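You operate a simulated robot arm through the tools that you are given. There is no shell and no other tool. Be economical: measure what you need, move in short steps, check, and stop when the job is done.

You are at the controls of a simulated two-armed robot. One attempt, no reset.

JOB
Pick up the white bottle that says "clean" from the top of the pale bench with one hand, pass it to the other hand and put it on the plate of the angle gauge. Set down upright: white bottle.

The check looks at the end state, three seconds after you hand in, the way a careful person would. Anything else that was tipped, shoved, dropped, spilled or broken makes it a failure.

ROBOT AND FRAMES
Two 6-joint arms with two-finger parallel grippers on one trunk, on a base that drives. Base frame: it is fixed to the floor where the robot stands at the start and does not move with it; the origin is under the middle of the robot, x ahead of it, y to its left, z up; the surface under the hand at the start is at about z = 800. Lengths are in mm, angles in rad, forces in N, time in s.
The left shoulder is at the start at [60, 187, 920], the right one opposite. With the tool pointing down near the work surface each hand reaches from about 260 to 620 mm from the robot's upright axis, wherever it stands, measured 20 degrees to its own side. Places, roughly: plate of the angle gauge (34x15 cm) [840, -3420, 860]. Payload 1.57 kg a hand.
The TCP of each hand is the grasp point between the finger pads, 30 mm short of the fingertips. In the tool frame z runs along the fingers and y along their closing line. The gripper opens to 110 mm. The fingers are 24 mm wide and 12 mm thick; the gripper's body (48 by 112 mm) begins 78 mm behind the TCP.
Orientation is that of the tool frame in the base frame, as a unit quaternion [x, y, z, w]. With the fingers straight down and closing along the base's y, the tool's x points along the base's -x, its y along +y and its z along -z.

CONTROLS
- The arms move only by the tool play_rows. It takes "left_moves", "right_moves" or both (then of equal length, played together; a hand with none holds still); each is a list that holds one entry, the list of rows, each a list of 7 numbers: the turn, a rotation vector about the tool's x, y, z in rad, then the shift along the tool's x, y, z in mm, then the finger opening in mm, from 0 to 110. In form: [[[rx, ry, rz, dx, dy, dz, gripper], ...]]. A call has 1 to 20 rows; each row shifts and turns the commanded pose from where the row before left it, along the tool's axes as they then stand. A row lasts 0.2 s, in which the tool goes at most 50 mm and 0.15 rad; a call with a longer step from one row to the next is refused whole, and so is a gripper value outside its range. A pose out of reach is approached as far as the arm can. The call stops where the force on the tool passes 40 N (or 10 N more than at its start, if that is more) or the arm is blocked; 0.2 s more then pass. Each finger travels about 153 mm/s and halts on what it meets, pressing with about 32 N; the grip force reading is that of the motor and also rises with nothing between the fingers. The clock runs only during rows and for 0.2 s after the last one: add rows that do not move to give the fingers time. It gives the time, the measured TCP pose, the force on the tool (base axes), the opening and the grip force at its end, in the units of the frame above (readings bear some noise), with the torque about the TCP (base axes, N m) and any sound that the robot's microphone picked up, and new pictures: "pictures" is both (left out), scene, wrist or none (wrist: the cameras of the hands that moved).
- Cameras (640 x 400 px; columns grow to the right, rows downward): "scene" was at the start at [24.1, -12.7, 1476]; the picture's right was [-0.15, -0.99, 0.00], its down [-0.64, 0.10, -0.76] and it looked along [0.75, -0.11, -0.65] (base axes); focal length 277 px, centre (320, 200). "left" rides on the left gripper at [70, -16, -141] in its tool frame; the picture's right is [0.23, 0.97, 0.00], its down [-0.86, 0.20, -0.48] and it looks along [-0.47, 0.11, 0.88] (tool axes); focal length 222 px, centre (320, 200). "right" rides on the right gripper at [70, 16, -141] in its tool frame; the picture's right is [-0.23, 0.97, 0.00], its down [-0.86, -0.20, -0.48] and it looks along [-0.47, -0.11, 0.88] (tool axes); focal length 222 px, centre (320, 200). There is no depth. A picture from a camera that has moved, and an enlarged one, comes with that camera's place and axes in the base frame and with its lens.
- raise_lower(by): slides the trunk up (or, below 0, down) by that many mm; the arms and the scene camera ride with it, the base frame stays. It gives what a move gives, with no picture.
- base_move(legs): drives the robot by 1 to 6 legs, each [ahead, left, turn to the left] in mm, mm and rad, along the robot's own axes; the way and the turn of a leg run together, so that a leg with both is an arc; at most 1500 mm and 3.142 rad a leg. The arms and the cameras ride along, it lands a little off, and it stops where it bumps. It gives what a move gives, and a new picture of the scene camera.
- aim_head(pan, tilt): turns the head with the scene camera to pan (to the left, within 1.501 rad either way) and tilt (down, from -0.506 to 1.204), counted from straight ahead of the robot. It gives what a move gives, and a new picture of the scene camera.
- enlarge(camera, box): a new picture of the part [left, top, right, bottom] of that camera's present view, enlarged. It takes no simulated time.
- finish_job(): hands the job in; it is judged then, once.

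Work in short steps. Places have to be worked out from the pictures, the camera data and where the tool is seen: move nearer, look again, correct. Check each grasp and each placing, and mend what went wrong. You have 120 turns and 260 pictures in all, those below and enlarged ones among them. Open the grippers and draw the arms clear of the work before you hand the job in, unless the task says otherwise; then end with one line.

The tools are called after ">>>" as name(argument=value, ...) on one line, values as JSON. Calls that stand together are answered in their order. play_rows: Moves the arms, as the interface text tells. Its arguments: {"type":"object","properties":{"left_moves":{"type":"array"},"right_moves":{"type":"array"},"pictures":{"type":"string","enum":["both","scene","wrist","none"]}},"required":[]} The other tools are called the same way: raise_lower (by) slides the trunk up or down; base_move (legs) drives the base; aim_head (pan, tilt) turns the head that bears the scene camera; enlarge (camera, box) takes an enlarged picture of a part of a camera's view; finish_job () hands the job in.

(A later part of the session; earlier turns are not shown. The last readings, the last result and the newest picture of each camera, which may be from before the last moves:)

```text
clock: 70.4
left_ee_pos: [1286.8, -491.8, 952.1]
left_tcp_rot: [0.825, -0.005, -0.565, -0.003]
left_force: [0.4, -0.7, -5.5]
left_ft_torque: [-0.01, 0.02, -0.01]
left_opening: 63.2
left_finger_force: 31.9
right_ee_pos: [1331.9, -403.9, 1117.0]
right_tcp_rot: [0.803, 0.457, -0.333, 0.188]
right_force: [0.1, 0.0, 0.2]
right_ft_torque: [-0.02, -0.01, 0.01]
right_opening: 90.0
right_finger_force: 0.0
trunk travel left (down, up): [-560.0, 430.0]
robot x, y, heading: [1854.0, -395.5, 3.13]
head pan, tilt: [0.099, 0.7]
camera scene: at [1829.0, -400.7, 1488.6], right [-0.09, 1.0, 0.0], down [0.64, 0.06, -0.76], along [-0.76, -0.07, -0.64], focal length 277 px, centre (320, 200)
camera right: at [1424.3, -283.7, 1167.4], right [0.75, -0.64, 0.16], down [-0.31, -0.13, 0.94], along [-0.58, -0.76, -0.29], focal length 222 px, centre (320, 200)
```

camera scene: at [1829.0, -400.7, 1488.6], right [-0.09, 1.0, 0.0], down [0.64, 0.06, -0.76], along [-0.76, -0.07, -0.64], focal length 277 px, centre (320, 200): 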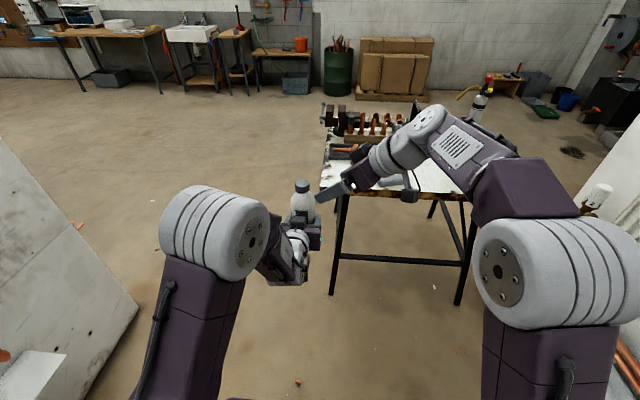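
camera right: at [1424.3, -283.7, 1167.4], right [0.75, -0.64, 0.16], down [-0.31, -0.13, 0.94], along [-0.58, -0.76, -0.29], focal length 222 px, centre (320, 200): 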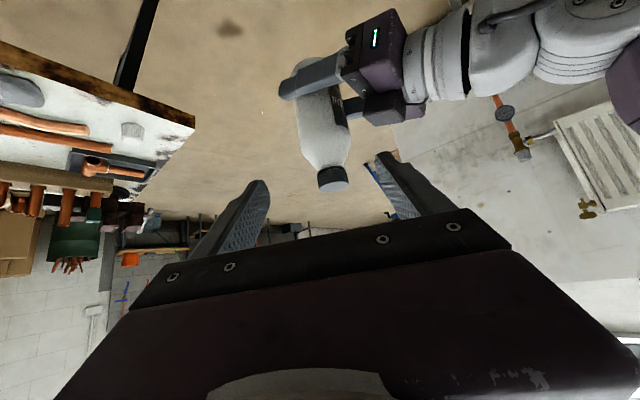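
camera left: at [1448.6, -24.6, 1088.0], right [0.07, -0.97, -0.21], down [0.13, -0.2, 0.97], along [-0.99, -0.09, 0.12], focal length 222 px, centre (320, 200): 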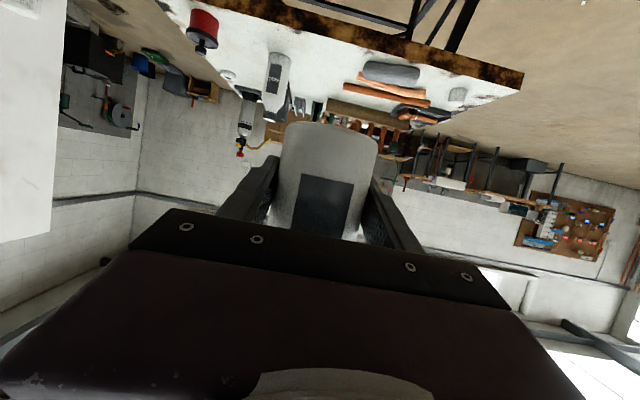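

The bottle sits along the right tool's axis. I zoom in to judge the bottle's straight-side height relative to the left fingers.

>>> enlarge(camera="right", box=[250, 30, 450, 220])

>>> enlarge(camera="scene", box=[250, 150, 400, 290])

```text
2.11 times, centred on (350, 125) of right
camera zoom: at [1424.3, -283.7, 1167.4], right [0.75, -0.64, 0.16], down [-0.31, -0.13, 0.94], along [-0.58, -0.76, -0.29], focal length 468 px, centre (257, 358)
```

zoom: 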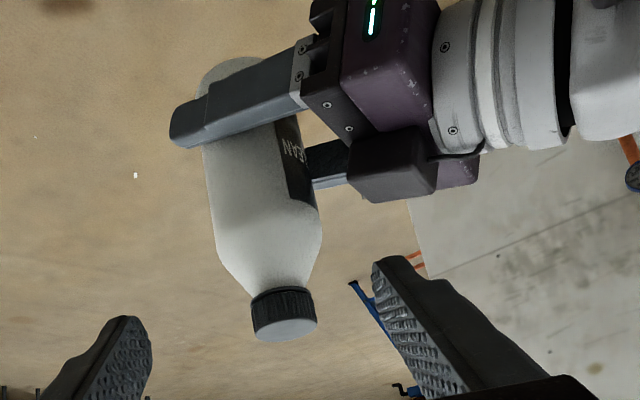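

```text
2.86 times, centred on (325, 220) of scene
camera zoom: at [1829.0, -400.7, 1488.6], right [-0.09, 1.0, 0.0], down [0.64, 0.06, -0.76], along [-0.76, -0.07, -0.64], focal length 791 px, centre (306, 143)
```

zoom: 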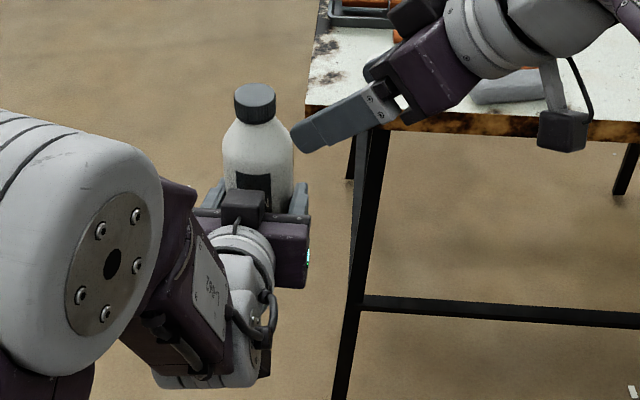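

There's enough room above the left fingers. I advance the right hand 95 mm along its axis, then check.

>>> play_rows(right_moves=[[[0, 0, 0, 1, 2, 24, 90], [0, 0, 0, 1, 2, 24, 90], [0, 0, 0, 0.6, 1.7, 24, 90], [0, 0, 0, 0, 0, 23, 90], [0, 0, 0, 0, 0, 0, 90]]])

>>> enlarge(camera="right", box=[180, 0, 500, 220])

>>> enlarge(camera="scene", box=[250, 150, 400, 290])

```text
clock: 71.6
left_ee_pos: [1286.9, -492.4, 951.9]
left_tcp_rot: [0.826, -0.007, -0.563, -0.004]
left_force: [6.4, -0.3, -15.5]
left_ft_torque: [0.12, 1.12, 0.02]
left_opening: 63.1
left_finger_force: 32.1
right_ee_pos: [1306.0, -464.8, 1048.5]
right_tcp_rot: [0.803, 0.456, -0.335, 0.189]
right_force: [-5.4, 0.3, 10.5]
right_ft_torque: [-0.43, -0.28, -0.21]
right_opening: 84.9
right_finger_force: 0.1
trunk travel left (down, up): [-560.0, 430.0]
robot x, y, heading: [1854.1, -394.7, 3.13]
head pan, tilt: [0.099, 0.7]
camera scene: at [1828.6, -401.2, 1488.6], right [-0.09, 1.0, 0.0], down [0.64, 0.06, -0.76], along [-0.76, -0.07, -0.64], focal length 277 px, centre (320, 200)
camera right: at [1398.1, -345.6, 1098.5], right [0.75, -0.64, 0.16], down [-0.3, -0.13, 0.94], along [-0.58, -0.76, -0.29], focal length 222 px, centre (320, 200)
```

scene: 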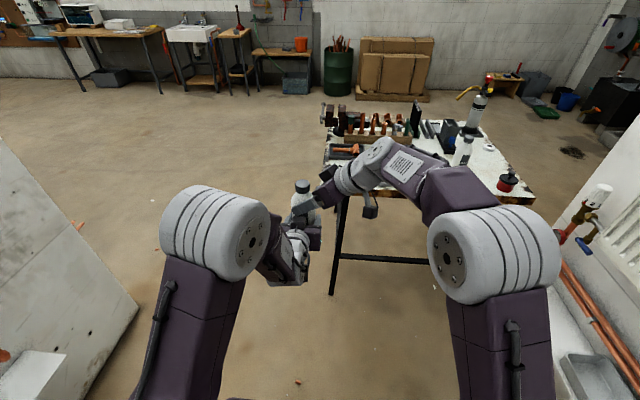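
right: 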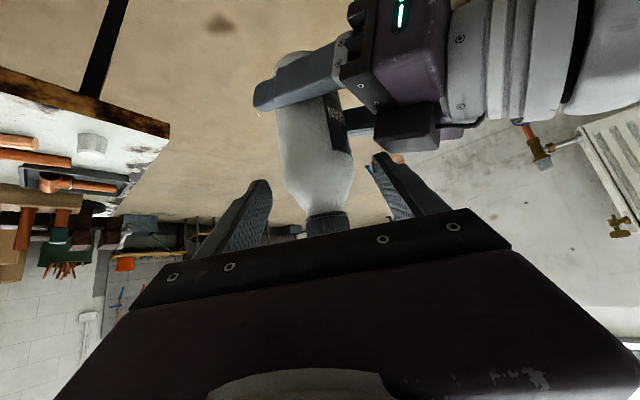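

```text
1.82 times, centred on (340, 110) of right
camera zoom: at [1398.1, -345.6, 1098.5], right [0.75, -0.64, 0.16], down [-0.3, -0.13, 0.94], along [-0.58, -0.76, -0.29], focal length 404 px, centre (284, 364)
```

zoom: 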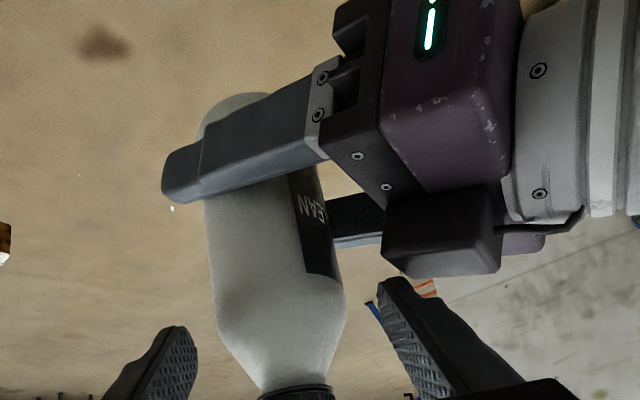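

```text
2.86 times, centred on (325, 220) of scene
camera zoom: at [1828.6, -401.2, 1488.6], right [-0.09, 1.0, 0.0], down [0.64, 0.06, -0.76], along [-0.76, -0.07, -0.64], focal length 791 px, centre (306, 143)
```

zoom: 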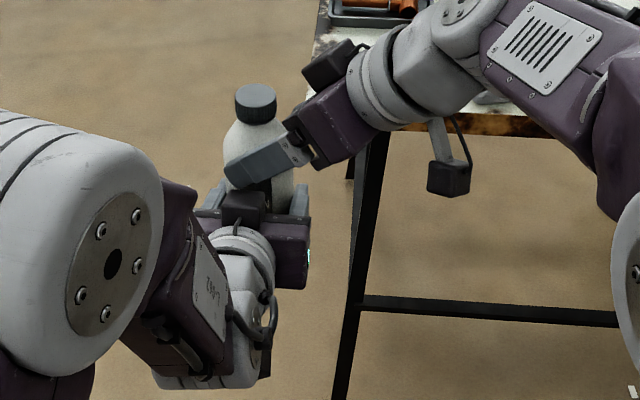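

The rear right finger (opened to 90) touched the box on the left gripper's top; forces were mild and the bottle is still firmly held. I back off 30 mm, narrow to 76 mm and look again.

>>> play_rows(right_moves=[[[0, 0, 0, 0, 0, -15, 90], [0, 0, 0, -2, 0, -15, 90], [0, 0, 0, 0, -0.7, 0, 76], [0, 0, 0, 0, 0, 0, 76]]], pictures="wrist")

>>> enlarge(camera="right", box=[180, 0, 500, 220])

```text
clock: 72.6
left_ee_pos: [1284.6, -493.7, 952.2]
left_tcp_rot: [0.826, -0.005, -0.564, -0.003]
left_force: [0.5, 0.1, -4.9]
left_ft_torque: [0.01, 0.02, -0.02]
left_opening: 63.4
left_finger_force: 31.6
right_ee_pos: [1315.2, -448.6, 1072.5]
right_tcp_rot: [0.803, 0.457, -0.333, 0.188]
right_force: [0.3, 0.7, 0.0]
right_ft_torque: [0.0, -0.02, -0.02]
right_opening: 75.9
right_finger_force: 0.0
trunk travel left (down, up): [-560.0, 430.0]
robot x, y, heading: [1850.8, -391.8, 3.131]
head pan, tilt: [0.099, 0.7]
camera right: at [1407.8, -329.3, 1122.4], right [0.76, -0.64, 0.16], down [-0.31, -0.13, 0.94], along [-0.58, -0.76, -0.29], focal length 222 px, centre (320, 200)
```

right: 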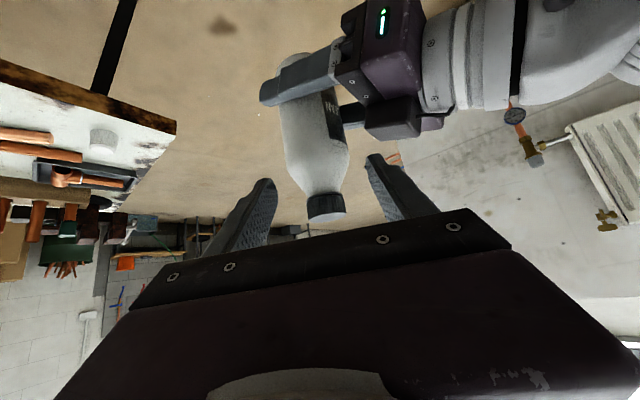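

```text
1.82 times, centred on (340, 110) of right
camera zoom: at [1407.8, -329.3, 1122.4], right [0.76, -0.64, 0.16], down [-0.31, -0.13, 0.94], along [-0.58, -0.76, -0.29], focal length 404 px, centre (284, 364)
```

zoom: 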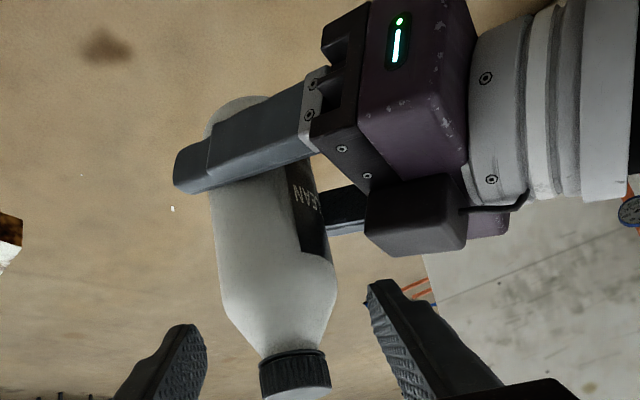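

Finger midline matches the bottle axis within ~1 mm. I advance 73 mm.

>>> play_rows(right_moves=[[[0, 0, 0, 0, 0.3, 19, 76], [0, 0, 0, 0, 0.3, 18, 76], [0, 0, 0, 0, 0, 18, 76], [0, 0, 0, 0, 0, 18, 76], [0, 0, 0, 0, 0, 0, 76]]])

>>> enlarge(camera="right", box=[180, 0, 500, 220])

```text
clock: 73.8
left_ee_pos: [1285.3, -494.2, 952.2]
left_tcp_rot: [0.825, -0.005, -0.565, -0.003]
left_force: [0.3, 0.2, -4.9]
left_ft_torque: [-0.01, 0.01, 0.0]
left_opening: 63.1
left_finger_force: 31.9
right_ee_pos: [1288.3, -492.5, 1020.7]
right_tcp_rot: [0.803, 0.457, -0.333, 0.189]
right_force: [0.0, 0.3, -0.5]
right_ft_torque: [-0.03, 0.01, 0.0]
right_opening: 75.9
right_finger_force: 0.1
trunk travel left (down, up): [-560.0, 430.0]
robot x, y, heading: [1850.0, -395.0, 3.13]
head pan, tilt: [0.099, 0.7]
camera scene: at [1828.6, -401.4, 1488.6], right [-0.09, 1.0, 0.0], down [0.64, 0.06, -0.76], along [-0.76, -0.07, -0.64], focal length 277 px, centre (320, 200)
camera right: at [1380.5, -373.0, 1070.6], right [0.76, -0.64, 0.16], down [-0.31, -0.13, 0.94], along [-0.58, -0.76, -0.29], focal length 222 px, centre (320, 200)
```

scene: 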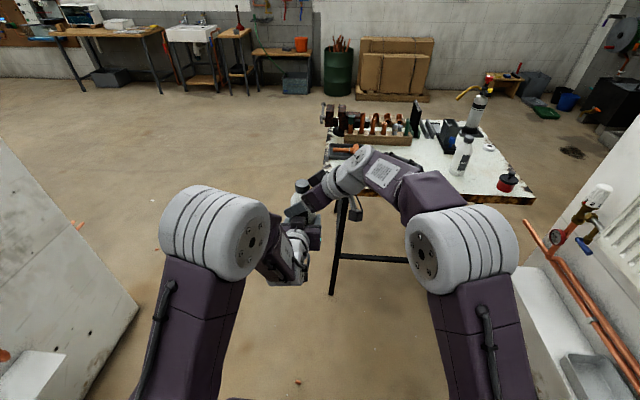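
right: 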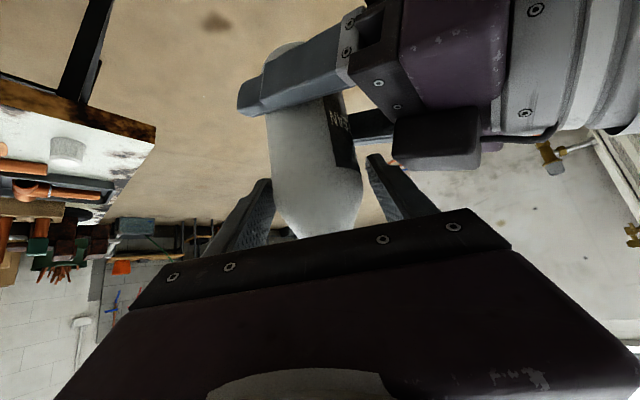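

```text
1.82 times, centred on (340, 110) of right
camera zoom: at [1380.5, -373.0, 1070.6], right [0.76, -0.64, 0.16], down [-0.31, -0.13, 0.94], along [-0.58, -0.76, -0.29], focal length 404 px, centre (284, 364)
```

zoom: 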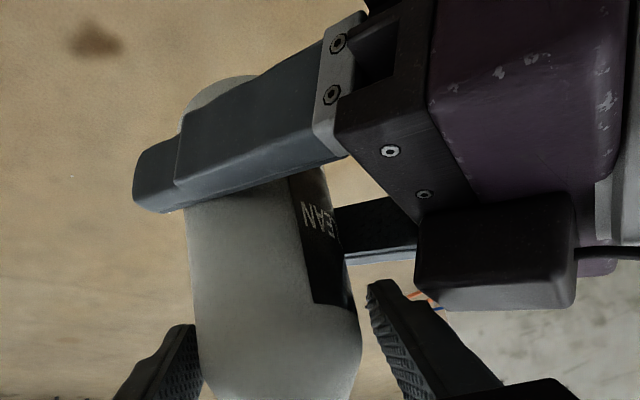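

No contact and the bottle is between the right fingers. I close the right gripper.

>>> play_rows(right_moves=[[[0, 0, 0, 0, 0, 0, 68], [0, 0, 0, 0, 0, 0, 62], [0, 0, 0, 0, 0, 0, 50], [0, 0, 0, 0, 0, 0, 50], [0, 0, 0, 0, 0, 0, 50]]], pictures="wrist")

```text
clock: 75.0
left_ee_pos: [1285.6, -492.4, 953.4]
left_tcp_rot: [0.825, -0.004, -0.565, -0.002]
left_force: [14.2, -2.7, 0.9]
left_ft_torque: [0.32, 0.51, -0.15]
left_opening: 63.2
left_finger_force: 31.8
right_ee_pos: [1288.1, -492.4, 1019.7]
right_tcp_rot: [0.803, 0.457, -0.334, 0.188]
right_force: [-13.3, 1.7, -1.3]
right_ft_torque: [-0.14, 0.44, 0.11]
right_opening: 62.4
right_finger_force: 32.5
trunk travel left (down, up): [-560.0, 430.0]
robot x, y, heading: [1854.5, -393.8, 3.128]
head pan, tilt: [0.099, 0.7]
camera right: at [1379.9, -372.7, 1070.5], right [0.75, -0.64, 0.16], down [-0.31, -0.13, 0.94], along [-0.58, -0.76, -0.29], focal length 222 px, centre (320, 200)
```

right: 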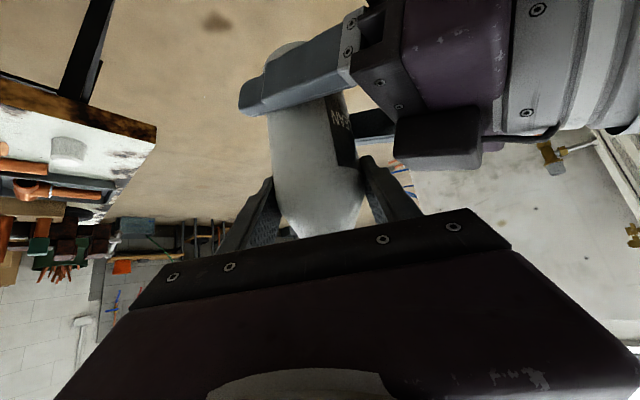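

Both hands hold it (right 62.4 mm, 32 N). I open the left fingers and retreat horizontally and slightly downward toward the robot.

>>> play_rows(left_moves=[[[0, 0, 0, 0, 0, 0, 64], [0, 0, 0, 0, 0, 0, 72], [0, 0, 0, 0, 0, 0, 84], [0, 0, 0, 0, 0, 0, 84]]])

```text
clock: 76.0
left_ee_pos: [1286.4, -493.5, 951.6]
left_tcp_rot: [0.826, -0.005, -0.564, -0.004]
left_force: [0.3, -0.2, -0.4]
left_ft_torque: [0.02, 0.0, -0.01]
left_opening: 84.1
left_finger_force: 0.0
right_ee_pos: [1288.2, -492.0, 1021.3]
right_tcp_rot: [0.803, 0.457, -0.332, 0.188]
right_force: [0.7, -0.6, -0.2]
right_ft_torque: [-0.01, 0.0, 0.0]
right_opening: 62.5
right_finger_force: 32.1
trunk travel left (down, up): [-560.0, 430.0]
robot x, y, heading: [1852.3, -392.2, 3.129]
head pan, tilt: [0.099, 0.7]
camera scene: at [1828.1, -401.6, 1488.6], right [-0.09, 1.0, 0.0], down [0.64, 0.06, -0.76], along [-0.76, -0.07, -0.64], focal length 277 px, centre (320, 200)
camera left: at [1442.9, -478.5, 939.2], right [0.07, -0.97, -0.21], down [0.13, -0.2, 0.97], along [-0.99, -0.1, 0.12], focal length 222 px, centre (320, 200)
```

scene: 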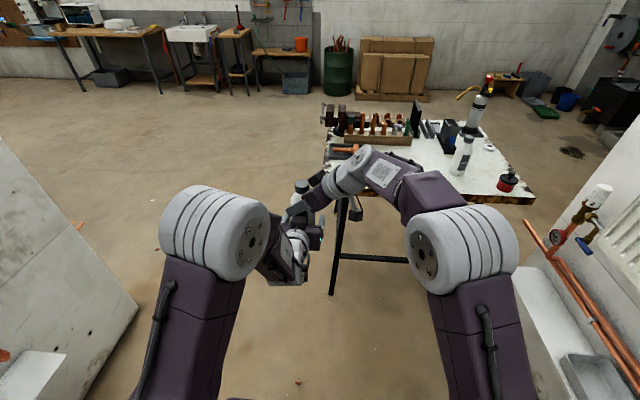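
left: 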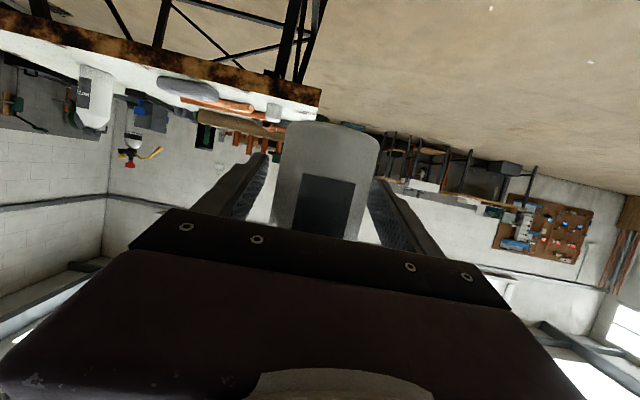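

The forces look odd (no bottle weight on either hand); I re-read after a short pause before retreating.

>>> play_rows(right_moves=[[[0, 0, 0, 0, 0, 0, 50], [0, 0, 0, 0, 0, 0, 50]]], pictures="wrist")

>>> enlarge(camera="scene", box=[250, 150, 400, 290])

```text
clock: 76.6
left_ee_pos: [1285.6, -492.9, 953.3]
left_tcp_rot: [0.825, -0.005, -0.565, -0.003]
left_force: [0.9, -0.3, -0.1]
left_ft_torque: [-0.02, -0.04, 0.01]
left_opening: 84.2
left_finger_force: 0.1
right_ee_pos: [1288.1, -492.8, 1021.0]
right_tcp_rot: [0.803, 0.457, -0.333, 0.189]
right_force: [0.0, 0.6, -0.1]
right_ft_torque: [-0.01, -0.03, 0.02]
right_opening: 62.2
right_finger_force: 32.3
trunk travel left (down, up): [-560.0, 430.0]
robot x, y, heading: [1855.7, -393.3, 3.129]
head pan, tilt: [0.099, 0.7]
camera right: at [1380.3, -373.0, 1070.6], right [0.76, -0.64, 0.16], down [-0.31, -0.13, 0.94], along [-0.58, -0.76, -0.29], focal length 222 px, centre (320, 200)
```

right: 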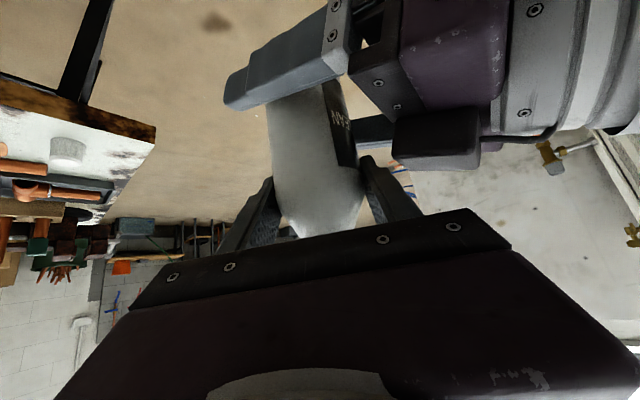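

```text
2.86 times, centred on (325, 220) of scene
camera zoom: at [1828.1, -401.6, 1488.6], right [-0.09, 1.0, 0.0], down [0.64, 0.06, -0.76], along [-0.76, -0.07, -0.64], focal length 791 px, centre (306, 143)
```

zoom: 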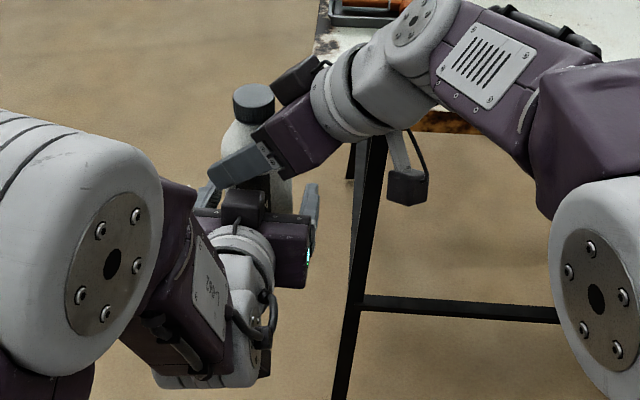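

The bottle hasn't moved and sits in the right fingers. I retreat the left hand.

>>> play_rows(left_moves=[[[0, 0, 0, 12, 0, -22, 90], [0, 0, 0, 12, 0, -22, 90], [0, 0, 0, 12, 0, -22, 90], [0, 0, 0, 12, 0, -22, 90], [0, 0, 0, 8, 0, -22, 90], [0, 0, 0, 0, 0, 0, 90]]])

```text
clock: 78.0
left_ee_pos: [1374.7, -467.6, 961.8]
left_tcp_rot: [0.826, -0.004, -0.564, -0.002]
left_force: [-0.9, 0.6, -0.5]
left_ft_torque: [-0.03, -0.04, -0.01]
left_opening: 89.8
left_finger_force: 0.1
left hand out of reach, approached as far as the arm can: row 1, 2, 3, 4, 5
right_ee_pos: [1287.9, -493.8, 1020.0]
right_tcp_rot: [0.803, 0.457, -0.332, 0.188]
right_force: [0.3, 0.0, 0.1]
right_ft_torque: [0.01, 0.0, -0.01]
right_opening: 62.6
right_finger_force: 31.6
trunk travel left (down, up): [-560.0, 430.0]
robot x, y, heading: [1850.6, -394.7, 3.127]
head pan, tilt: [0.099, 0.7]
camera scene: at [1828.5, -401.9, 1488.6], right [-0.09, 1.0, 0.0], down [0.64, 0.06, -0.76], along [-0.76, -0.07, -0.64], focal length 277 px, centre (320, 200)
camera left: at [1532.3, -451.9, 948.3], right [0.07, -0.97, -0.21], down [0.13, -0.2, 0.97], along [-0.99, -0.1, 0.12], focal length 222 px, centre (320, 200)
```

scene: 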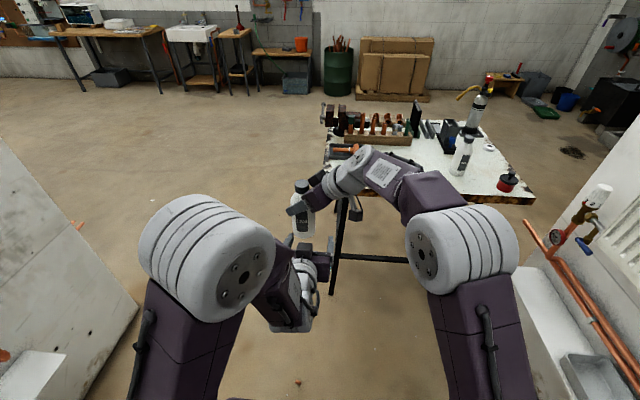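
left: 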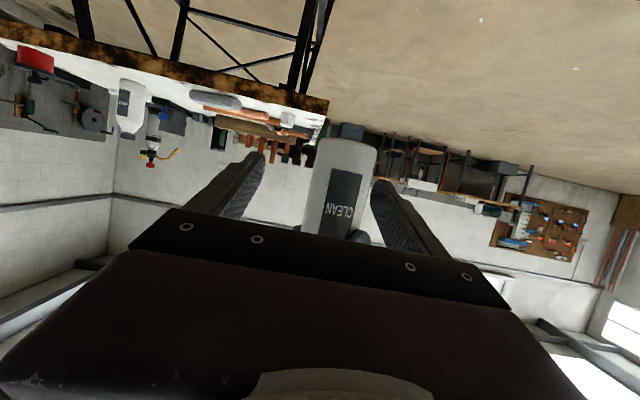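

The handover worked. I move the left hand aside and return it to pointing down.

>>> play_rows(left_moves=[[[0, 0, 0, 0, 30, 0, 90], [0, 0, 0, 0, 30, 0, 90], [0, 0, 0, 0, 30, 0, 90], [0, 0, 0, 0, 30, 0, 90], [0, 0, 0, 0, 30, 0, 90], [0, 0, 0, 0, 30, 0, 90], [0, 0.15, 0, 0, 0, 0, 90], [0, 0.15, 0, 0, 0, 0, 90], [0, 0.15, 0, 0, 0, 0, 90], [0, 0.15, 0, 0, 0, 0, 90], [0, 0.15, 0, 0, 0, 0, 90], [0, 0.15, 0, 0, 0, 0, 90], [0, 0.15, 0, 0, 0, 0, 90], [0, 0.15, 0, 0, 0, 0, 90]]], pictures="scene")

>>> aim_head(pan=1.2, tilt=0.4)

```text
clock: 81.0
left_ee_pos: [1356.9, -549.0, 1009.1]
left_tcp_rot: [0.997, 0.016, -0.074, 0.024]
left_force: [19.0, -2.8, -1.1]
left_ft_torque: [0.15, 1.51, -1.22]
left_opening: 87.4
left_finger_force: 0.1
left hand out of reach, approached as far as the arm can: row 1, 2, 3, 4, 5, 6, 9, 10
right_ee_pos: [1285.7, -492.0, 1019.9]
right_tcp_rot: [0.803, 0.455, -0.334, 0.188]
right_force: [-19.0, 3.0, 0.2]
right_ft_torque: [-0.16, -1.41, 0.28]
right_opening: 62.2
right_finger_force: 32.1
trunk travel left (down, up): [-560.0, 430.0]
robot x, y, heading: [1853.0, -391.0, 3.131]
head pan, tilt: [0.099, 0.7]
camera scene: at [1826.5, -401.5, 1488.5], right [-0.09, 1.0, 0.0], down [0.64, 0.06, -0.76], along [-0.76, -0.07, -0.65], focal length 277 px, centre (320, 200)
```

scene: 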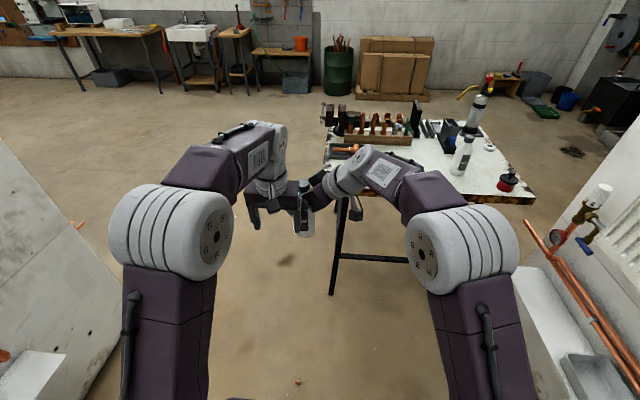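

```text
clock: 82.4
left_ee_pos: [1356.5, -548.6, 1010.1]
left_tcp_rot: [0.997, 0.017, -0.075, 0.024]
left_force: [31.1, -5.4, -7.1]
left_ft_torque: [0.06, 2.57, -1.93]
left_opening: 84.5
left_finger_force: 0.1
right_ee_pos: [1287.8, -492.6, 1020.9]
right_tcp_rot: [0.803, 0.456, -0.334, 0.188]
right_force: [-31.5, 5.5, 0.6]
right_ft_torque: [-0.32, -2.66, 0.47]
right_opening: 62.2
right_finger_force: 31.9
trunk travel left (down, up): [-560.0, 430.0]
robot x, y, heading: [1851.2, -393.7, 3.131]
head pan, tilt: [1.201, 0.4]
camera scene: at [1878.1, -480.1, 1515.4], right [-0.93, 0.37, 0.0], down [0.15, 0.36, -0.92], along [-0.34, -0.85, -0.39], focal length 277 px, centre (320, 200)
```

scene: 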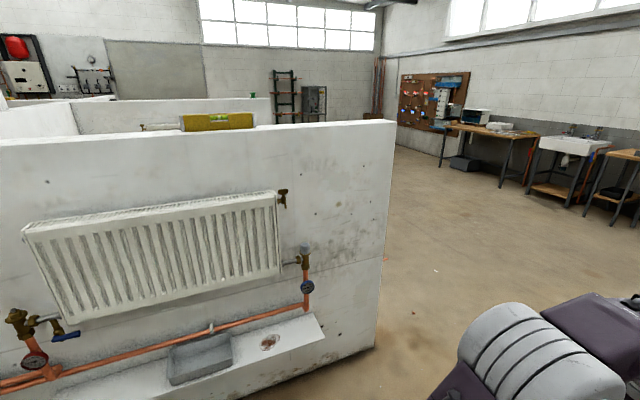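

The left finger is pressing on the bottle after the clamped move. I pull the left hand back toward the robot, then outward.

>>> play_rows(left_moves=[[[0, 0, 0, 25, 0, 0, 90], [0, 0, 0, 25, 0, 0, 90], [0, 0, 0, 25, 0, 0, 90], [0, 0, 0, 0, 30, 0, 90], [0, 0, 0, 0, 30, 0, 90], [0, 0, 0, 0, 30, 0, 90], [0, 0, 0, 0, 0, 0, 90]]], pictures="wrist")

>>> aim_head(pan=0.1, tilt=0.7)

>>> enlarge(camera="right", box=[180, 0, 500, 220])

>>> enlarge(camera="scene", box=[230, 150, 380, 290])

```text
clock: 84.0
left_ee_pos: [1435.0, -636.1, 1004.2]
left_tcp_rot: [0.997, 0.017, -0.078, 0.023]
left_force: [-0.1, 0.4, -0.5]
left_ft_torque: [0.01, 0.03, 0.01]
left_opening: 90.1
left_finger_force: 0.1
right_ee_pos: [1288.8, -492.6, 1020.4]
right_tcp_rot: [0.803, 0.457, -0.333, 0.189]
right_force: [0.2, -0.7, -0.3]
right_ft_torque: [-0.02, 0.0, 0.0]
right_opening: 62.5
right_finger_force: 31.9
trunk travel left (down, up): [-560.0, 430.0]
robot x, y, heading: [1853.8, -390.6, 3.132]
head pan, tilt: [1.201, 0.4]
camera left: at [1524.8, -610.1, 1132.6], right [0.26, -0.97, 0.01], down [-0.76, -0.2, 0.61], along [-0.59, -0.17, -0.79], focal length 222 px, centre (320, 200)
```

left: 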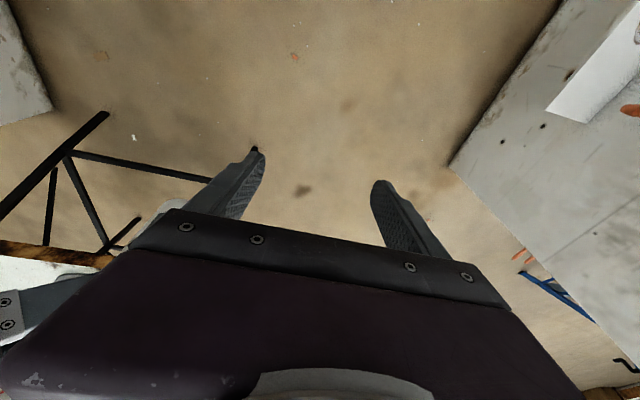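

```text
clock: 85.3
left_ee_pos: [1433.8, -636.0, 1003.8]
left_tcp_rot: [0.997, 0.017, -0.078, 0.023]
left_force: [0.9, 1.2, -0.2]
left_ft_torque: [0.04, 0.0, -0.02]
left_opening: 89.9
left_finger_force: 0.1
right_ee_pos: [1289.0, -492.9, 1019.6]
right_tcp_rot: [0.803, 0.457, -0.332, 0.188]
right_force: [-0.4, 0.4, -0.7]
right_ft_torque: [0.03, -0.01, -0.02]
right_opening: 62.4
right_finger_force: 31.6
trunk travel left (down, up): [-560.0, 430.0]
robot x, y, heading: [1853.3, -392.6, 3.128]
head pan, tilt: [0.099, 0.7]
camera scene: at [1828.1, -401.8, 1488.6], right [-0.09, 1.0, 0.0], down [0.64, 0.06, -0.76], along [-0.76, -0.07, -0.64], focal length 277 px, centre (320, 200)
```

scene: 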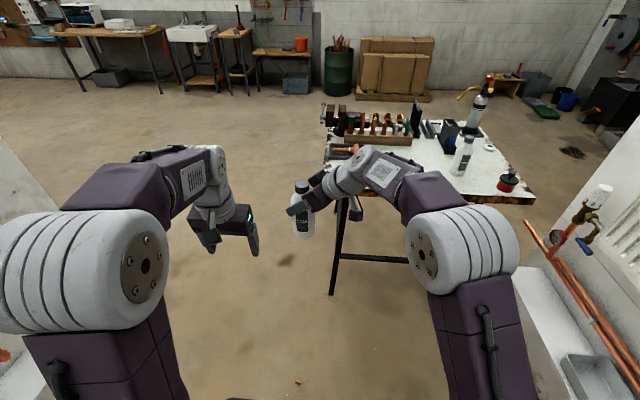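

```text
1.82 times, centred on (340, 110) of right
camera zoom: at [1380.3, -373.1, 1070.6], right [0.76, -0.64, 0.16], down [-0.31, -0.13, 0.94], along [-0.58, -0.76, -0.29], focal length 404 px, centre (284, 364)
```

zoom: 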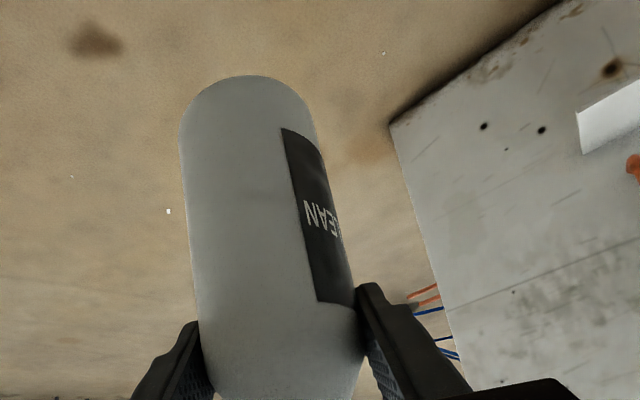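

```text
2.86 times, centred on (305, 220) of scene
camera zoom: at [1828.1, -401.8, 1488.6], right [-0.09, 1.0, 0.0], down [0.64, 0.06, -0.76], along [-0.76, -0.07, -0.64], focal length 791 px, centre (363, 143)
```

zoom: 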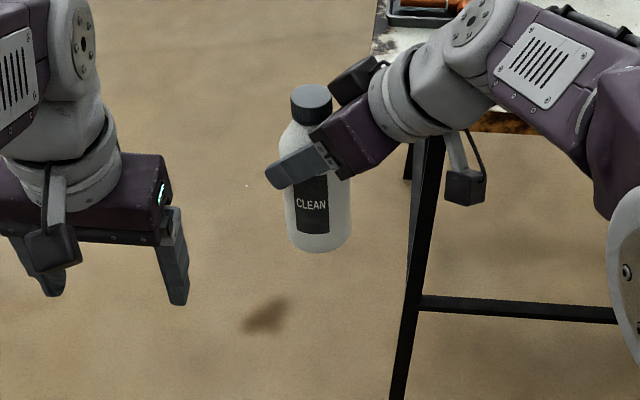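

The bottle is held upright in the right hand; its base is ≈109 mm below the TCP. I raise the trunk 100 mm and drive out of the booth the way I came.

>>> raise_lower(by=100)

>>> base_move(legs=[[0, 590, 0.011]])

```text
clock: 86.6
left_ee_pos: [1433.6, -634.9, 1103.3]
left_tcp_rot: [0.997, 0.018, -0.078, 0.023]
left_force: [0.0, 0.9, 0.5]
left_ft_torque: [0.0, 0.0, -0.02]
left_opening: 90.0
left_finger_force: 0.0
right_ee_pos: [1287.5, -492.7, 1119.9]
right_tcp_rot: [0.804, 0.456, -0.333, 0.188]
right_force: [0.6, 1.2, -5.9]
right_ft_torque: [0.0, -0.01, -0.03]
right_opening: 62.2
right_finger_force: 32.4
trunk travel left (down, up): [-660.0, 330.0]
robot x, y, heading: [1856.2, -394.1, 3.129]
head pan, tilt: [0.099, 0.7]
```

```text
clock: 89.9
left_ee_pos: [1438.7, -1220.5, 1104.5]
left_tcp_rot: [0.996, 0.029, -0.078, 0.023]
left_force: [0.5, 0.1, -0.1]
left_ft_torque: [-0.04, -0.05, 0.01]
left_opening: 89.9
left_finger_force: 0.1
right_ee_pos: [1290.5, -1080.4, 1120.6]
right_tcp_rot: [0.798, 0.466, -0.331, 0.193]
right_force: [0.6, 0.9, -5.2]
right_ft_torque: [0.04, 0.0, 0.0]
right_opening: 62.2
right_finger_force: 32.2
trunk travel left (down, up): [-660.0, 330.0]
robot x, y, heading: [1854.0, -966.9, -3.13]
head pan, tilt: [0.099, 0.7]
camera scene: at [1827.7, -977.5, 1588.6], right [-0.11, 0.99, 0.0], down [0.64, 0.07, -0.76], along [-0.76, -0.08, -0.64], focal length 277 px, centre (320, 200)
```

scene: 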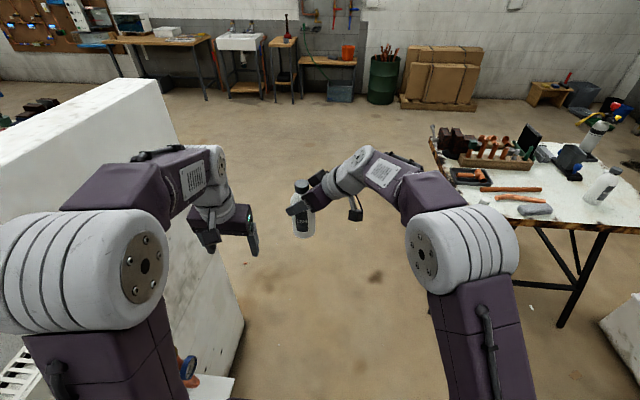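

Bottle weight now shows (-5 N). Both sides of the corridor have clearance; I drive out.

>>> base_move(legs=[[0, 0, -0.012], [1500, 0, 0], [700, 0, 0]])

```text
clock: 100.9
left_ee_pos: [-724.3, -1175.2, 1105.0]
left_tcp_rot: [0.997, 0.015, -0.078, 0.023]
left_force: [1.1, 0.2, 0.3]
left_ft_torque: [0.0, -0.01, 0.0]
left_opening: 90.3
left_finger_force: 0.1
right_ee_pos: [-869.6, -1030.8, 1120.9]
right_tcp_rot: [0.804, 0.456, -0.333, 0.188]
right_force: [0.2, 0.7, -4.8]
right_ft_torque: [0.02, 0.0, 0.03]
right_opening: 62.2
right_finger_force: 31.7
trunk travel left (down, up): [-660.0, 330.0]
robot x, y, heading: [-305.2, -934.8, 3.128]
head pan, tilt: [0.099, 0.7]
camera scene: at [-330.2, -941.8, 1588.6], right [-0.08, 1.0, 0.0], down [0.64, 0.05, -0.76], along [-0.76, -0.06, -0.64], focal length 277 px, centre (320, 200)
```

scene: 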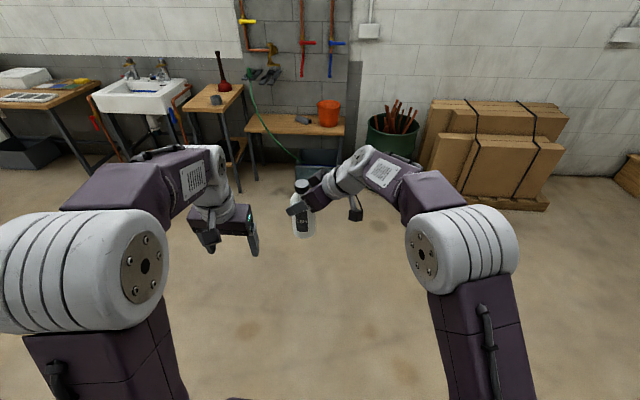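

Out of the booth. I strafe left and turn to face +x, then look for the gauge on the workmate.

>>> base_move(legs=[[0, 900, 0], [0, 0, 1.57], [0, 0, 1.57]])

>>> aim_head(pan=-0.8, tilt=0.4)

```text
clock: 113.3
left_ee_pos: [91.0, -1563.1, 1105.1]
left_tcp_rot: [-0.033, 0.996, 0.024, 0.077]
left_force: [0.1, 0.4, 0.0]
left_ft_torque: [0.02, 0.0, 0.0]
left_opening: 90.0
left_finger_force: 0.0
right_ee_pos: [240.8, -1702.3, 1119.6]
right_tcp_rot: [-0.469, 0.797, 0.193, 0.329]
right_force: [-0.2, -0.6, -5.7]
right_ft_torque: [-0.01, 0.0, 0.0]
right_opening: 62.4
right_finger_force: 32.4
trunk travel left (down, up): [-660.0, 330.0]
robot x, y, heading: [-317.9, -1819.3, 0.022]
head pan, tilt: [0.099, 0.7]
camera scene: at [-294.6, -1809.8, 1588.6], right [0.12, -0.99, 0.0], down [-0.64, -0.08, -0.76], along [0.76, 0.09, -0.64], focal length 277 px, centre (320, 200)
```

scene: 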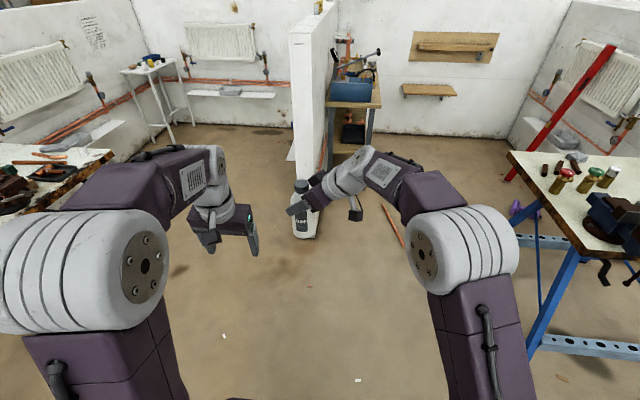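

```text
clock: 114.5
left_ee_pos: [90.6, -1561.5, 1104.0]
left_tcp_rot: [-0.033, 0.996, 0.024, 0.079]
left_force: [-0.2, 0.2, 0.0]
left_ft_torque: [0.0, 0.0, -0.01]
left_opening: 90.2
left_finger_force: 0.1
right_ee_pos: [241.4, -1701.1, 1119.7]
right_tcp_rot: [-0.469, 0.796, 0.193, 0.33]
right_force: [-0.5, 0.1, -4.5]
right_ft_torque: [0.0, 0.0, -0.01]
right_opening: 62.3
right_finger_force: 31.9
trunk travel left (down, up): [-660.0, 330.0]
robot x, y, heading: [-323.8, -1822.6, 0.022]
head pan, tilt: [-0.799, 0.4]
camera scene: at [-313.0, -1884.9, 1615.4], right [-0.7, -0.71, 0.0], down [-0.28, 0.27, -0.92], along [0.66, -0.65, -0.39], focal length 277 px, centre (320, 200)
```

scene: 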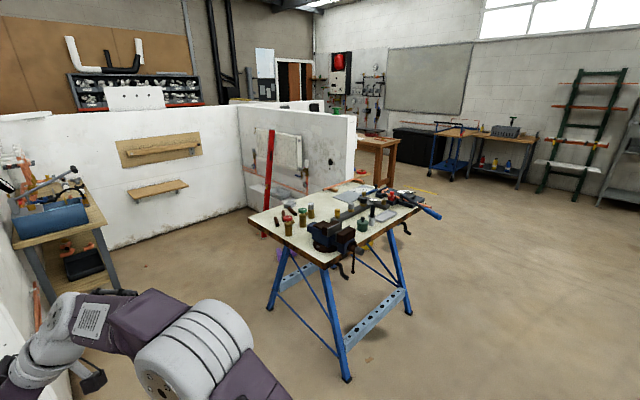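

>>> enlarge(camera="scene", box=[230, 165, 450, 300])

```text
2.91 times, centred on (340, 232) of scene
camera zoom: at [-313.0, -1884.9, 1615.4], right [-0.7, -0.71, 0.0], down [-0.28, 0.27, -0.92], along [0.66, -0.65, -0.39], focal length 805 px, centre (262, 106)
```

zoom: 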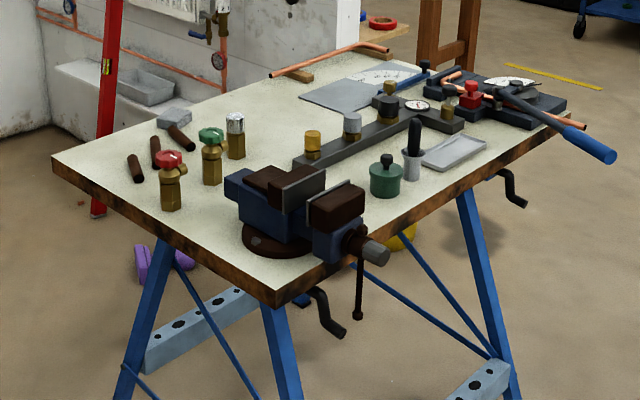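

The gauge plate is on the workmate's +x side, near its −y end, best reached from the booth beyond. Loose pipes lie on the floor there, so I drive a bit closer and look at the floor.

>>> base_move(legs=[[700, 0, -0.022]])

>>> aim_head(pan=-0.6, tilt=0.5)

```text
clock: 118.4
left_ee_pos: [792.3, -1562.3, 1105.4]
left_tcp_rot: [-0.024, 0.996, 0.024, 0.078]
left_force: [-0.7, -0.4, 0.9]
left_ft_torque: [0.0, 0.0, -0.02]
left_opening: 90.0
left_finger_force: 0.0
right_ee_pos: [942.1, -1703.3, 1120.5]
right_tcp_rot: [-0.462, 0.8, 0.19, 0.331]
right_force: [-0.5, -0.2, -4.5]
right_ft_torque: [-0.01, 0.02, -0.02]
right_opening: 62.3
right_finger_force: 32.0
trunk travel left (down, up): [-660.0, 330.0]
robot x, y, heading: [378.4, -1809.2, -0.001]
head pan, tilt: [-0.799, 0.4]
camera scene: at [383.5, -1877.2, 1615.4], right [-0.71, -0.7, 0.0], down [-0.27, 0.28, -0.92], along [0.64, -0.66, -0.39], focal length 277 px, centre (320, 200)
```

scene: 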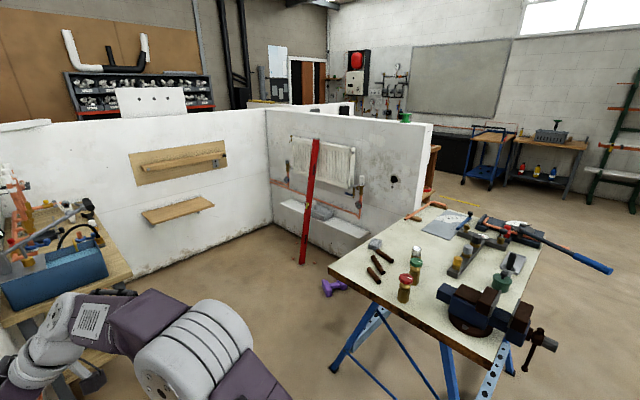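

```text
clock: 119.1
left_ee_pos: [793.8, -1563.2, 1104.1]
left_tcp_rot: [-0.024, 0.996, 0.023, 0.077]
left_force: [-0.6, -1.0, 0.7]
left_ft_torque: [0.0, -0.02, -0.01]
left_opening: 90.0
left_finger_force: 0.0
right_ee_pos: [942.5, -1703.3, 1120.9]
right_tcp_rot: [-0.462, 0.8, 0.191, 0.331]
right_force: [0.6, 0.7, -4.7]
right_ft_torque: [0.01, 0.03, -0.01]
right_opening: 62.2
right_finger_force: 32.0
trunk travel left (down, up): [-660.0, 330.0]
robot x, y, heading: [379.5, -1811.7, 0.008]
head pan, tilt: [-0.6, 0.499]
camera scene: at [394.7, -1862.2, 1606.3], right [-0.56, -0.83, 0.0], down [-0.4, 0.27, -0.88], along [0.73, -0.49, -0.48], focal length 277 px, centre (320, 200)
```

scene: 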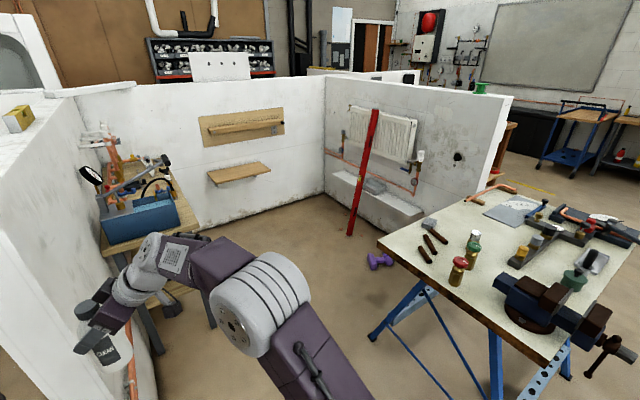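

Loose pipes on the floor guard the booth entry, so I'll approach the plate from the workmate's −y end instead. I back off and strafe around the outside.

>>> base_move(legs=[[-900, 0, 0], [0, -1100, 0], [0, -1150, 0]])

>>> aim_head(pan=0.1, tilt=0.4)

```text
clock: 134.7
left_ee_pos: [-124.8, -3859.1, 1103.2]
left_tcp_rot: [-0.021, 0.996, 0.023, 0.078]
left_force: [-0.3, -0.2, 0.6]
left_ft_torque: [0.01, 0.02, 0.01]
left_opening: 90.0
left_finger_force: 0.0
right_ee_pos: [22.3, -4000.1, 1120.6]
right_tcp_rot: [-0.459, 0.802, 0.189, 0.332]
right_force: [-0.2, 0.0, -5.4]
right_ft_torque: [-0.01, 0.01, 0.0]
right_opening: 62.3
right_finger_force: 31.7
trunk travel left (down, up): [-660.0, 330.0]
robot x, y, heading: [-541.2, -4107.4, -0.004]
head pan, tilt: [-0.6, 0.499]
camera scene: at [-526.4, -4155.4, 1606.3], right [-0.57, -0.82, 0.0], down [-0.39, 0.27, -0.88], along [0.72, -0.5, -0.48], focal length 277 px, centre (320, 200)
```

scene: 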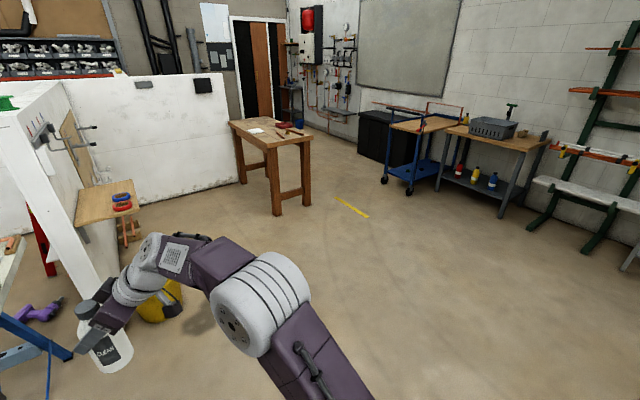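

```text
clock: 135.8
left_ee_pos: [-125.3, -3858.1, 1103.5]
left_tcp_rot: [-0.021, 0.996, 0.023, 0.078]
left_force: [-0.6, 0.5, -0.2]
left_ft_torque: [0.0, 0.0, -0.02]
left_opening: 90.1
left_finger_force: 0.2
right_ee_pos: [22.3, -4001.5, 1120.9]
right_tcp_rot: [-0.461, 0.802, 0.19, 0.331]
right_force: [-0.2, -0.2, -6.0]
right_ft_torque: [0.02, -0.02, -0.02]
right_opening: 62.3
right_finger_force: 31.8
trunk travel left (down, up): [-660.0, 330.0]
robot x, y, heading: [-541.8, -4105.5, -0.008]
head pan, tilt: [0.099, 0.4]
camera scene: at [-509.1, -4095.2, 1615.4], right [0.09, -1.0, 0.0], down [-0.39, -0.04, -0.92], along [0.92, 0.09, -0.39], focal length 277 px, centre (320, 200)
```

scene: 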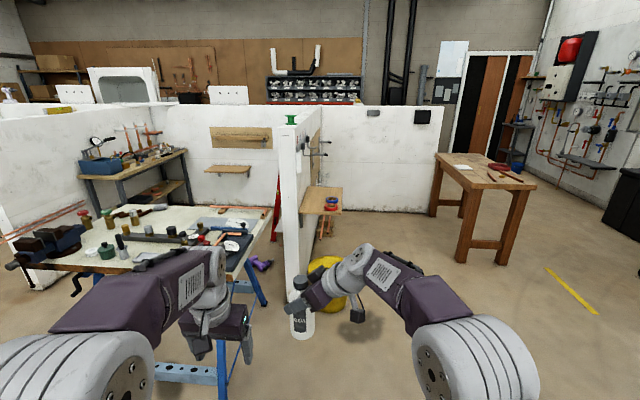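

The −y end has open floor; a yellow item stands at about (1200,-4050) and a wall shelf beyond, so I'll stand at x≈620 facing +y. Turn left, back a little, then strafe right.

>>> base_move(legs=[[0, 0, 1.575], [-150, 0, 0], [0, -700, 0]])

>>> aim_head(pan=-0.5, tilt=0.6)

```text
clock: 144.4
left_ee_pos: [-89.4, -3829.6, 1104.1]
left_tcp_rot: [0.726, -0.682, -0.072, -0.038]
left_force: [-0.1, 0.0, 0.2]
left_ft_torque: [0.04, -0.01, -0.02]
left_opening: 90.0
left_finger_force: 0.1
right_ee_pos: [48.6, -3678.6, 1119.5]
right_tcp_rot: [0.895, -0.231, -0.37, -0.096]
right_force: [0.1, 0.1, -5.3]
right_ft_torque: [-0.04, 0.02, -0.02]
right_opening: 62.4
right_finger_force: 31.9
trunk travel left (down, up): [-660.0, 330.0]
robot x, y, heading: [165.7, -4242.5, 1.591]
head pan, tilt: [0.099, 0.4]
camera scene: at [155.2, -4208.7, 1615.4], right [0.99, 0.12, 0.0], down [0.05, -0.39, -0.92], along [-0.11, 0.91, -0.39], focal length 277 px, centre (320, 200)
```

scene: 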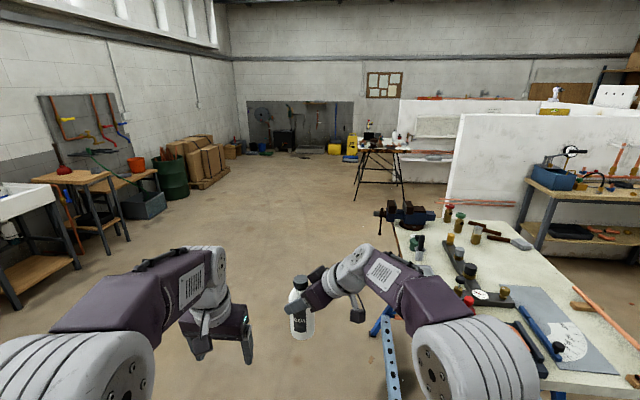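

```text
clock: 145.4
left_ee_pos: [-88.6, -3829.8, 1104.5]
left_tcp_rot: [0.726, -0.683, -0.072, -0.038]
left_force: [0.4, -0.5, -0.5]
left_ft_torque: [-0.01, 0.0, 0.0]
left_opening: 89.8
left_finger_force: 0.0
right_ee_pos: [51.2, -3679.7, 1120.2]
right_tcp_rot: [0.895, -0.231, -0.369, -0.096]
right_force: [0.2, 0.9, -5.3]
right_ft_torque: [0.03, -0.02, 0.01]
right_opening: 62.5
right_finger_force: 31.9
trunk travel left (down, up): [-660.0, 330.0]
robot x, y, heading: [162.8, -4241.0, 1.589]
head pan, tilt: [-0.499, 0.6]
camera scene: at [207.0, -4222.3, 1597.2], right [0.89, -0.46, 0.0], down [-0.26, -0.5, -0.82], along [0.38, 0.73, -0.57], focal length 277 px, centre (320, 200)
```

scene: 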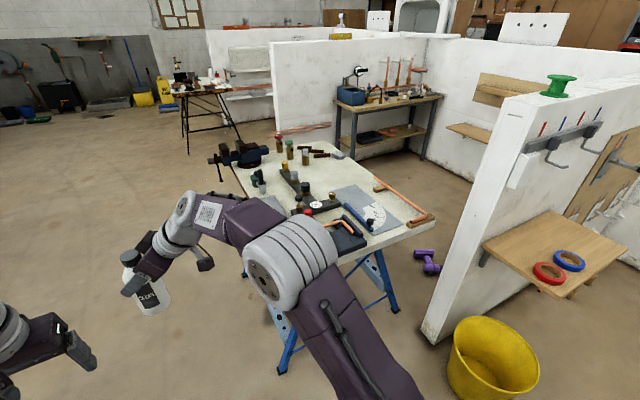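

Good view of the plate; I zoom in on it.

>>> enlarge(camera="scene", box=[270, 130, 450, 260])

```text
3.08 times, centred on (360, 195) of scene
camera zoom: at [207.0, -4222.3, 1597.2], right [0.89, -0.46, 0.0], down [-0.26, -0.5, -0.82], along [0.38, 0.73, -0.57], focal length 851 px, centre (197, 215)
```

zoom: 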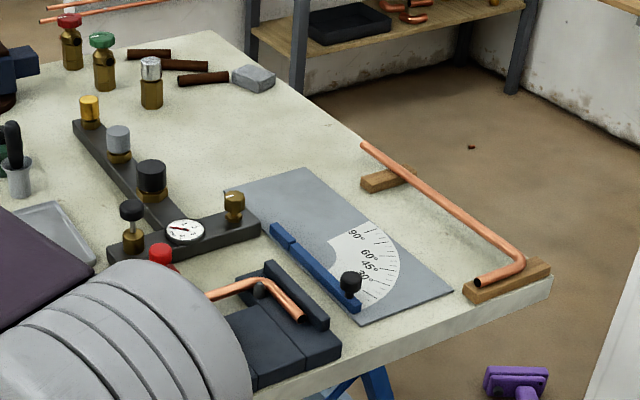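

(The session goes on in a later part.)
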